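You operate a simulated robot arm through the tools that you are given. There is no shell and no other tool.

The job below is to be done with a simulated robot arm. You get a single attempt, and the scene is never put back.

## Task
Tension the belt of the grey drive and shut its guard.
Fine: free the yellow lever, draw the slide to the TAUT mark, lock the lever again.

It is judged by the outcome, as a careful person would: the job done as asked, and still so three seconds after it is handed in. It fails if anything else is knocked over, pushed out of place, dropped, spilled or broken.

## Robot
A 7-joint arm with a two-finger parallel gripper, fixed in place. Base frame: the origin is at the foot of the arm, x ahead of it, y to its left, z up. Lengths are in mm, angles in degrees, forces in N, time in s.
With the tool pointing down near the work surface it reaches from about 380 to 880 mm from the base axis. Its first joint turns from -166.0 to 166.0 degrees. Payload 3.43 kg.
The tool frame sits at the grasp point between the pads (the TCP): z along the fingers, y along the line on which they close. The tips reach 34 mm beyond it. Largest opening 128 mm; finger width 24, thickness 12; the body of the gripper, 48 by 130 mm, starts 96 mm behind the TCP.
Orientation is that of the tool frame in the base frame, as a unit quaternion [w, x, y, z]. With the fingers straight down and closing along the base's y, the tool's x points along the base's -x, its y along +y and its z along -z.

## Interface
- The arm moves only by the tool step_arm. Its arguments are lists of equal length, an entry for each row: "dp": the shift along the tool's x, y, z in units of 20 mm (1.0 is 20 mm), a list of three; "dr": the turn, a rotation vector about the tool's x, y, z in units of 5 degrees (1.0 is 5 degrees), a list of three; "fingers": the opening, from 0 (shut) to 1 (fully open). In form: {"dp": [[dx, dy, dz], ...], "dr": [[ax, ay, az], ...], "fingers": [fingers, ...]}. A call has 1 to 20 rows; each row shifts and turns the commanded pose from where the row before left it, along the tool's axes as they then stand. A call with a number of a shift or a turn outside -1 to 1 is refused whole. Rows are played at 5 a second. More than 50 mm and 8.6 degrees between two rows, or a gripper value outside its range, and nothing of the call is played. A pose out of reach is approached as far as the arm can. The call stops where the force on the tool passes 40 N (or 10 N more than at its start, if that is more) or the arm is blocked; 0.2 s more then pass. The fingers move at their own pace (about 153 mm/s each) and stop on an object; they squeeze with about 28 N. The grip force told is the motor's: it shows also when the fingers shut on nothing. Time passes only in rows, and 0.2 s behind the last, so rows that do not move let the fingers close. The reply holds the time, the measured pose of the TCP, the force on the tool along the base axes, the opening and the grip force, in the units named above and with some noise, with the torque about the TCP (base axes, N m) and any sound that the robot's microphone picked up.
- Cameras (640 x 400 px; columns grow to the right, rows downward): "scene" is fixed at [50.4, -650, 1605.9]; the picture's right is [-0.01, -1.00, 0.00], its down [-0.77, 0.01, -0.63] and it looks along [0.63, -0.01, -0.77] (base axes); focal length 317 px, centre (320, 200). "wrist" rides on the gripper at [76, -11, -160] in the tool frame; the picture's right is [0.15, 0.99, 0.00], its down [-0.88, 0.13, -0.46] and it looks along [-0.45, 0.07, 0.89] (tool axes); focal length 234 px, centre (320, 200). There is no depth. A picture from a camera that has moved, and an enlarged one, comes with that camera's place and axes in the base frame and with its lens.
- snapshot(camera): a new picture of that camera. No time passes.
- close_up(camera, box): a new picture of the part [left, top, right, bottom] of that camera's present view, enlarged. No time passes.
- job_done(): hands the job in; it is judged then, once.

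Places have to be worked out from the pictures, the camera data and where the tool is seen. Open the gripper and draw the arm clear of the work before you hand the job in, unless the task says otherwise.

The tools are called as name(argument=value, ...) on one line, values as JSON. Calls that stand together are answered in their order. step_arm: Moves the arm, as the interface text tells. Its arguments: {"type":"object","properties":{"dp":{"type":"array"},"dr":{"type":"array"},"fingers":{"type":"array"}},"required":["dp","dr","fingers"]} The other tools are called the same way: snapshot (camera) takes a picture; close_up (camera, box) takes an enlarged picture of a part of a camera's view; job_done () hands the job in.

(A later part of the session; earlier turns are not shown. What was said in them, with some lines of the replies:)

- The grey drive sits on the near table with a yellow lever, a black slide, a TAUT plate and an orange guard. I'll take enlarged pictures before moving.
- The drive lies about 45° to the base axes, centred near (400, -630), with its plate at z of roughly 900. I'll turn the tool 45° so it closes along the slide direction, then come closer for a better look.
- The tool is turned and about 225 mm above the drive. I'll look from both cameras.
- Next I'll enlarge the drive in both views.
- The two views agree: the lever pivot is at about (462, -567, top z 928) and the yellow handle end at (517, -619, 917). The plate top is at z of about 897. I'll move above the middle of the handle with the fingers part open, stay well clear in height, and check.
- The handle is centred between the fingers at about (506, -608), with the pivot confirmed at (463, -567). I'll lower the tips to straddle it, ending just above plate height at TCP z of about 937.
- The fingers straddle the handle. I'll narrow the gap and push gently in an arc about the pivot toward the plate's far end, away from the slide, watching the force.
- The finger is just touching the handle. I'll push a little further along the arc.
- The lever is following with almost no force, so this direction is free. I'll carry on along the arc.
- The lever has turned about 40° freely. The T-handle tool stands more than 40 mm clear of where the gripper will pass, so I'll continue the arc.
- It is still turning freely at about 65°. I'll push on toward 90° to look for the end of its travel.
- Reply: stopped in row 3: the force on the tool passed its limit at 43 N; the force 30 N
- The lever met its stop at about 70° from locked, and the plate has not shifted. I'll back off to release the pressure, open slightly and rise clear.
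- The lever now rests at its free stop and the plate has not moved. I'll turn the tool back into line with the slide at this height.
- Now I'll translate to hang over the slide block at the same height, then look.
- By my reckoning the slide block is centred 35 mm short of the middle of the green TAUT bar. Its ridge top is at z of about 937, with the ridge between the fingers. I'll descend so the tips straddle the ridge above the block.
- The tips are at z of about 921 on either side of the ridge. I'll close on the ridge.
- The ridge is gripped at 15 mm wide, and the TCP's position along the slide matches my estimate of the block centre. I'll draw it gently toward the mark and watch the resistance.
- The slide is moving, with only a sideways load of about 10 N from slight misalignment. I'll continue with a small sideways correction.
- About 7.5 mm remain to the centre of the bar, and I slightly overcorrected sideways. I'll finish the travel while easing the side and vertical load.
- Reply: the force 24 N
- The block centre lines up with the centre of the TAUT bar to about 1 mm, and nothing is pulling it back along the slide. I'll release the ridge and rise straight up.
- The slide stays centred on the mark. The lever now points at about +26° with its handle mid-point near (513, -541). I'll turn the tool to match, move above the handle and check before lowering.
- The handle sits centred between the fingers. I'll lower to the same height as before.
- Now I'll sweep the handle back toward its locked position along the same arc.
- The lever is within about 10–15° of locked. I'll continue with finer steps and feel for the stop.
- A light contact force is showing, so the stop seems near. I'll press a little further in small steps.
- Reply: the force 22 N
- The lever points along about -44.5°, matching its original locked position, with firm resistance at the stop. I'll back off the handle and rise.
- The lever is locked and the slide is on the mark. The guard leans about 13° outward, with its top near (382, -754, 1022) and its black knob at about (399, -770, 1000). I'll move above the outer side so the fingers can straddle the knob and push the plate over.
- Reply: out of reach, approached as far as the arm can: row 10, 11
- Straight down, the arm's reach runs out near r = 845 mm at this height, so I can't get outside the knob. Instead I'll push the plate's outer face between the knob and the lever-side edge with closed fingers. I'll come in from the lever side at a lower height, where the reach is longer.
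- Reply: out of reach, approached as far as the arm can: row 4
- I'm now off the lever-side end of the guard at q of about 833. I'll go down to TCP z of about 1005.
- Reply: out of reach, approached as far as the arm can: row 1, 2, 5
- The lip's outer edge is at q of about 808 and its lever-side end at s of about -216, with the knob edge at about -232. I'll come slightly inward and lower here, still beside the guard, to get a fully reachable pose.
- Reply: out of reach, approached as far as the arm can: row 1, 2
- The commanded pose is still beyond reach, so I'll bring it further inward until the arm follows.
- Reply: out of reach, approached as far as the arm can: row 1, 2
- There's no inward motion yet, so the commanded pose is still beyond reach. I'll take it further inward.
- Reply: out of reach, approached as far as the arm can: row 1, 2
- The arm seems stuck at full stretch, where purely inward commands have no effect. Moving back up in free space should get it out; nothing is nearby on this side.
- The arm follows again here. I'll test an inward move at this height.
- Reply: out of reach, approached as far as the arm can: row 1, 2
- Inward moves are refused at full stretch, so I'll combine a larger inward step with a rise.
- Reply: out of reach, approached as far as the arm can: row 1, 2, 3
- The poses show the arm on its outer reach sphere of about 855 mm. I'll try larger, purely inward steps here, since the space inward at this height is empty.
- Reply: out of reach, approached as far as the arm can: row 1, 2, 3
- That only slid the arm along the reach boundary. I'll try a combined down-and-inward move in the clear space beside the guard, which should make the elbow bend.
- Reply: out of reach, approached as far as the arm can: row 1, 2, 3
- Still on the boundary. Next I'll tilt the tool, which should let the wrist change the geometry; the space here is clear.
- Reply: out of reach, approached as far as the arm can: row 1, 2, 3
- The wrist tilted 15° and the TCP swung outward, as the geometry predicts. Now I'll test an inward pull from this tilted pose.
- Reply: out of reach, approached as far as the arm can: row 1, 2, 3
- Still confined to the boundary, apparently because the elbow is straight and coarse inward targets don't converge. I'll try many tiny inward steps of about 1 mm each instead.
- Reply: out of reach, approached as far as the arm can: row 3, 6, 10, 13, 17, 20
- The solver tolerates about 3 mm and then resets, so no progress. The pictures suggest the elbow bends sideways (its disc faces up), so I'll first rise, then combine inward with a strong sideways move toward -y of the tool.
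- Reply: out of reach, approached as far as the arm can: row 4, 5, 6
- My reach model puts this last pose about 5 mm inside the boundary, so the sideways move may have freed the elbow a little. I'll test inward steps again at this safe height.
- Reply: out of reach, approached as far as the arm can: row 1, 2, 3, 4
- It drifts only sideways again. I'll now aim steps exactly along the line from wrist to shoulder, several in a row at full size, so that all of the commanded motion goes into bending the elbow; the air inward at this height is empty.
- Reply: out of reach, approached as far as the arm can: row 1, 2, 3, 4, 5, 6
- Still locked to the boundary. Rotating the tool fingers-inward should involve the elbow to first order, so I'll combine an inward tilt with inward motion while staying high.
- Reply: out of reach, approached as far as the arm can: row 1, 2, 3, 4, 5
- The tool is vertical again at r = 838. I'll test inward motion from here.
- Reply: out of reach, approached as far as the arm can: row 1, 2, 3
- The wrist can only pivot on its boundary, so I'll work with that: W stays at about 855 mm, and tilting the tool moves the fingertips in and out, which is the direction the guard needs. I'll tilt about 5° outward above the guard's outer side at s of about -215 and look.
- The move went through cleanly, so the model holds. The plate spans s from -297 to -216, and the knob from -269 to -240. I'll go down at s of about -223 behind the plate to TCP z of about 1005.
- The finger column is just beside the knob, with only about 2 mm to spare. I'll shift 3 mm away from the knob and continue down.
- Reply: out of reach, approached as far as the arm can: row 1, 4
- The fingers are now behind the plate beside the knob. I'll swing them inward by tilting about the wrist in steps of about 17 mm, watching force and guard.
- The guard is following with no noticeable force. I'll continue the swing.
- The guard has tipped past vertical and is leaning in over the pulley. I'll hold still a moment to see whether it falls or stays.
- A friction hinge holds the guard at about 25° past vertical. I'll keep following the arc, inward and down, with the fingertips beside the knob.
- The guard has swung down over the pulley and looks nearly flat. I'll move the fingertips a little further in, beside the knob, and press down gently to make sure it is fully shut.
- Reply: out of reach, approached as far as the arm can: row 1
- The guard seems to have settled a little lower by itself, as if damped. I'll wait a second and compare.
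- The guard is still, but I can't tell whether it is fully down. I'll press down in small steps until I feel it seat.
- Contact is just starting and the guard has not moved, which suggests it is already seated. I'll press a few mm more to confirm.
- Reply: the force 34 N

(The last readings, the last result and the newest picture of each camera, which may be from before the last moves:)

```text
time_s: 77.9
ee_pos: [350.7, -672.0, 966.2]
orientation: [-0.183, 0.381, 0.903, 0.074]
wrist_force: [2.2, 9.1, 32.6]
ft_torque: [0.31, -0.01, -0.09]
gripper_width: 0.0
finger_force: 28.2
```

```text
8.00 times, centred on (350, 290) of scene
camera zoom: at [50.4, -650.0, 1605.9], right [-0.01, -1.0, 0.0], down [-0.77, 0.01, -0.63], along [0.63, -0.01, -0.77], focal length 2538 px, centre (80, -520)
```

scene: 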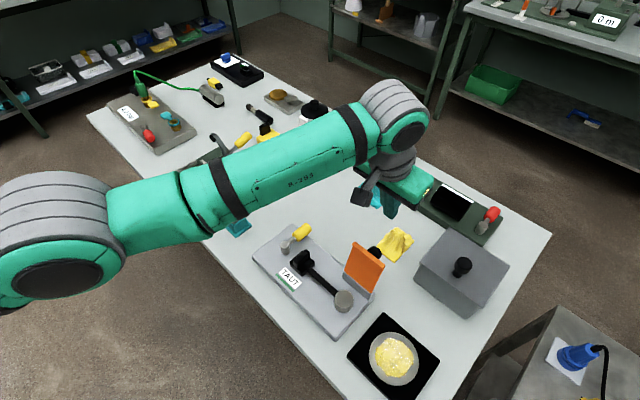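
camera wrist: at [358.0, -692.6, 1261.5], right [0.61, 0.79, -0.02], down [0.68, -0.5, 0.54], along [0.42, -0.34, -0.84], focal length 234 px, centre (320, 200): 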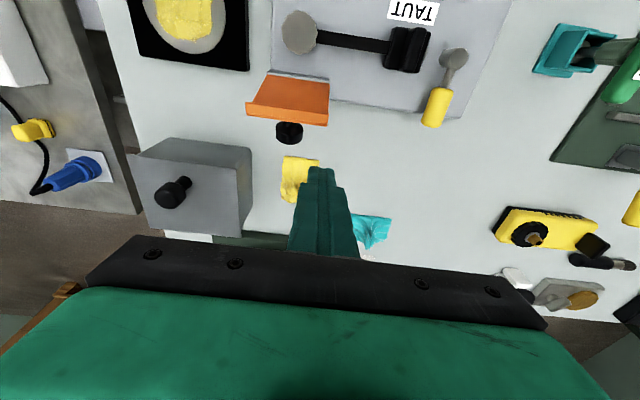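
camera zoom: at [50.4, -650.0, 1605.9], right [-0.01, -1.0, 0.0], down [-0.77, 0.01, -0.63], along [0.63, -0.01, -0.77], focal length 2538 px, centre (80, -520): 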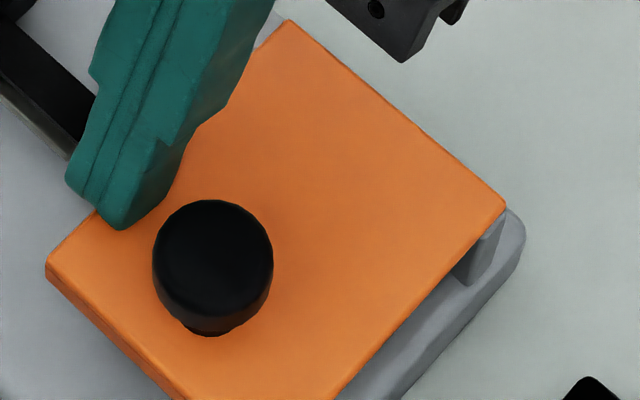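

It resists firmly (33 N) without moving, so the guard is shut. I'll rise straight up and away, keeping clear of the knob.

step_arm(dp=[[0.2, 0.05, -0.46], [0.39, 0.1, -0.92], [0.39, 0.1, -0.92], [0.39, 0, -0.92], [0.39, 0, -0.92], [0.39, 0, -0.92], [0.39, 0, -0.92], [0, 0, 0]], dr=[[0, 0, 0], [0, 0, 0], [0, 0, 0], [0, 0, 0], [0, 0, 0], [0, 0, 0], [0, 0, 0], [0, 0, 0]], fingers=[0, 0, 0, 0, 0, 0, 0, 0])

snapshot(camera="scene")

snapshot(camera="wrist")

close_up(camera="scene", box=[250, 220, 410, 320])

```text
time_s: 79.7
ee_pos: [354.3, -675.8, 1071.3]
orientation: [-0.168, 0.386, 0.905, 0.062]
wrist_force: [-0.2, -0.2, 0.3]
ft_torque: [0.02, 0.0, 0.02]
gripper_width: 0.1
finger_force: 27.6
out of reach, approached as far as the arm can: row 5, 6, 7
```

```text
taken
```

scene: 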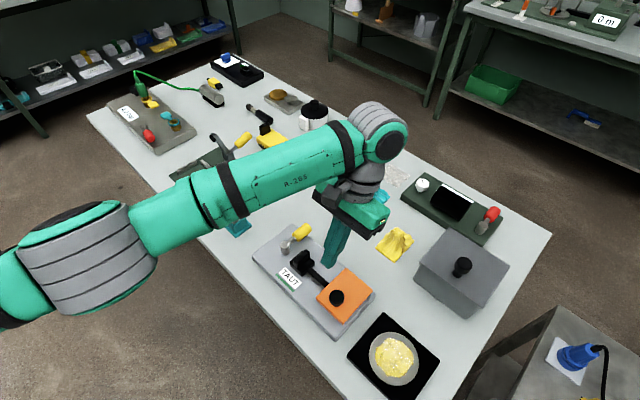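

```text
taken
camera wrist: at [338.9, -671.3, 1247.3], right [0.62, 0.79, 0.03], down [0.78, -0.62, 0.11], along [0.11, -0.04, -0.99], focal length 234 px, centre (320, 200)
```

wrist: 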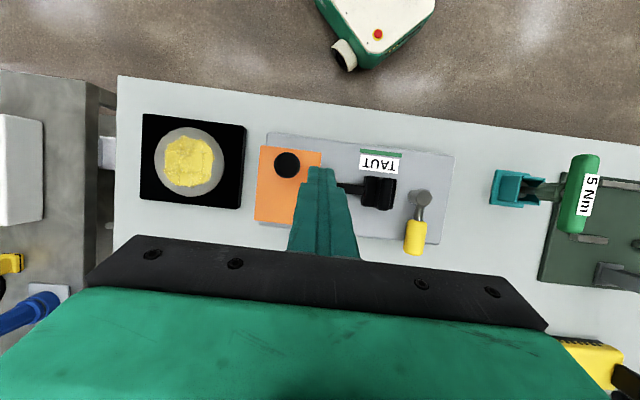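

```text
4.00 times, centred on (330, 270) of scene
camera zoom: at [50.4, -650.0, 1605.9], right [-0.01, -1.0, 0.0], down [-0.77, 0.01, -0.63], along [0.63, -0.01, -0.77], focal length 1269 px, centre (280, -80)
```

zoom: 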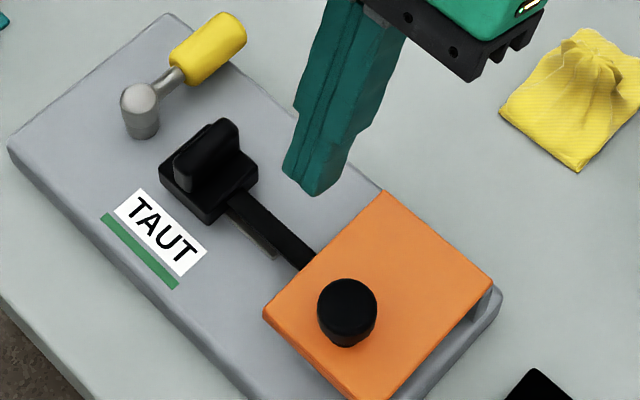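

The guard is shut, the lever locked and the slide on the mark, with nothing else disturbed. I'll rise further and open the gripper in clear air.

step_arm(dp=[[0.3, 0, -0.9], [0.3, 0, -0.9], [0.3, 0, -0.9], [0.3, 0, -0.9], [0.3, 0, -0.9], [0, 0, 0], [0, 0, 0], [0, 0, 0]], dr=[[0, 0, 0], [0, 0, 0], [0, 0, 0], [0, 0, 0], [0, 0, 0], [0, 0, 0], [0, 0, 0], [0, 0, 0]], fingers=[0, 0, 0, 0.2, 0.5, 0.7, 0.7, 0.7])

snapshot(camera="scene")

close_up(camera="scene", box=[250, 220, 410, 320])

close_up(camera="wrist", box=[200, 80, 500, 268])

```text
time_s: 81.5
ee_pos: [341.5, -661.3, 1149.6]
orientation: [-0.184, 0.382, 0.903, 0.075]
wrist_force: [0.6, 0.7, -0.4]
ft_torque: [0.0, -0.01, 0.01]
gripper_width: 89.6
finger_force: 0.0
out of reach, approached as far as the arm can: row 1, 2, 3, 4
```

```text
taken
```

scene: 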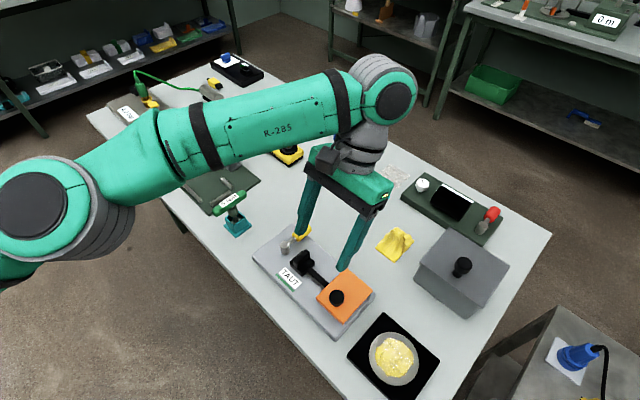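

```text
4.00 times, centred on (330, 270) of scene
camera zoom: at [50.4, -650.0, 1605.9], right [-0.01, -1.0, 0.0], down [-0.77, 0.01, -0.63], along [0.63, -0.01, -0.77], focal length 1269 px, centre (280, -80)
```

zoom: 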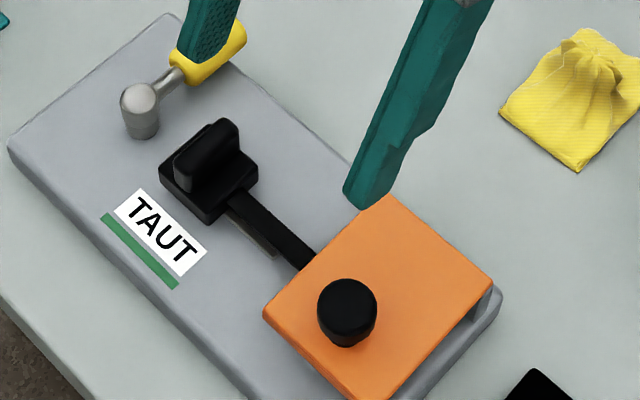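

```text
2.13 times, centred on (350, 174) of wrist
camera zoom: at [328.6, -663.3, 1326.2], right [0.61, 0.79, 0.05], down [0.78, -0.62, 0.08], along [0.09, -0.01, -1.0], focal length 498 px, centre (256, 255)
```

zoom: 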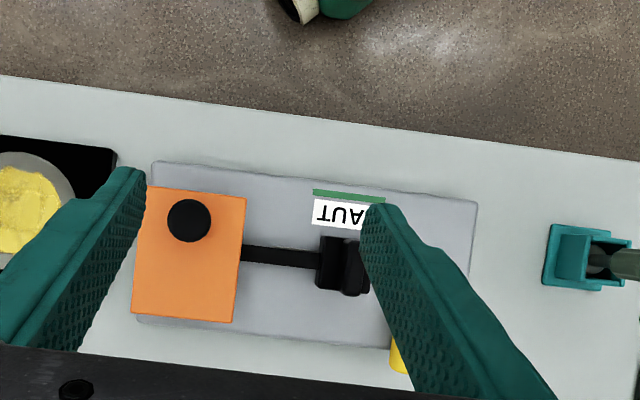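

The slide block sits at the middle of the TAUT bar, the lever is back in its locked position and the guard is fully down. The gripper is open and about 180 mm above the work, and everything else is in place, so I'm handing the job in.

job_done()

```text
The job is handed in.
```

The belt is tensioned and the guard is shut. I have handed the job in; the judging result has not come back.

- **Lever:** I freed it to its stop, about 70° from locked. After moving the slide I turned it back to where it started, and it met firm resistance there.
- **Slide:** the block is within about 1 mm of the middle of the green TAUT bar. It stayed there after I let go and while I locked the lever.
- **Guard:** it is down over the pulley. I pressed on it with about 33 N and it did not move, so I take it as fully seated.

The last pictures show nothing else on the table moved. The gripper is open, with its tips about 180 mm above the drive.

The arm reached its limit near the guard and jammed at full stretch for a while. I closed the guard by tilting the tool inward, and nothing was touched during that time.
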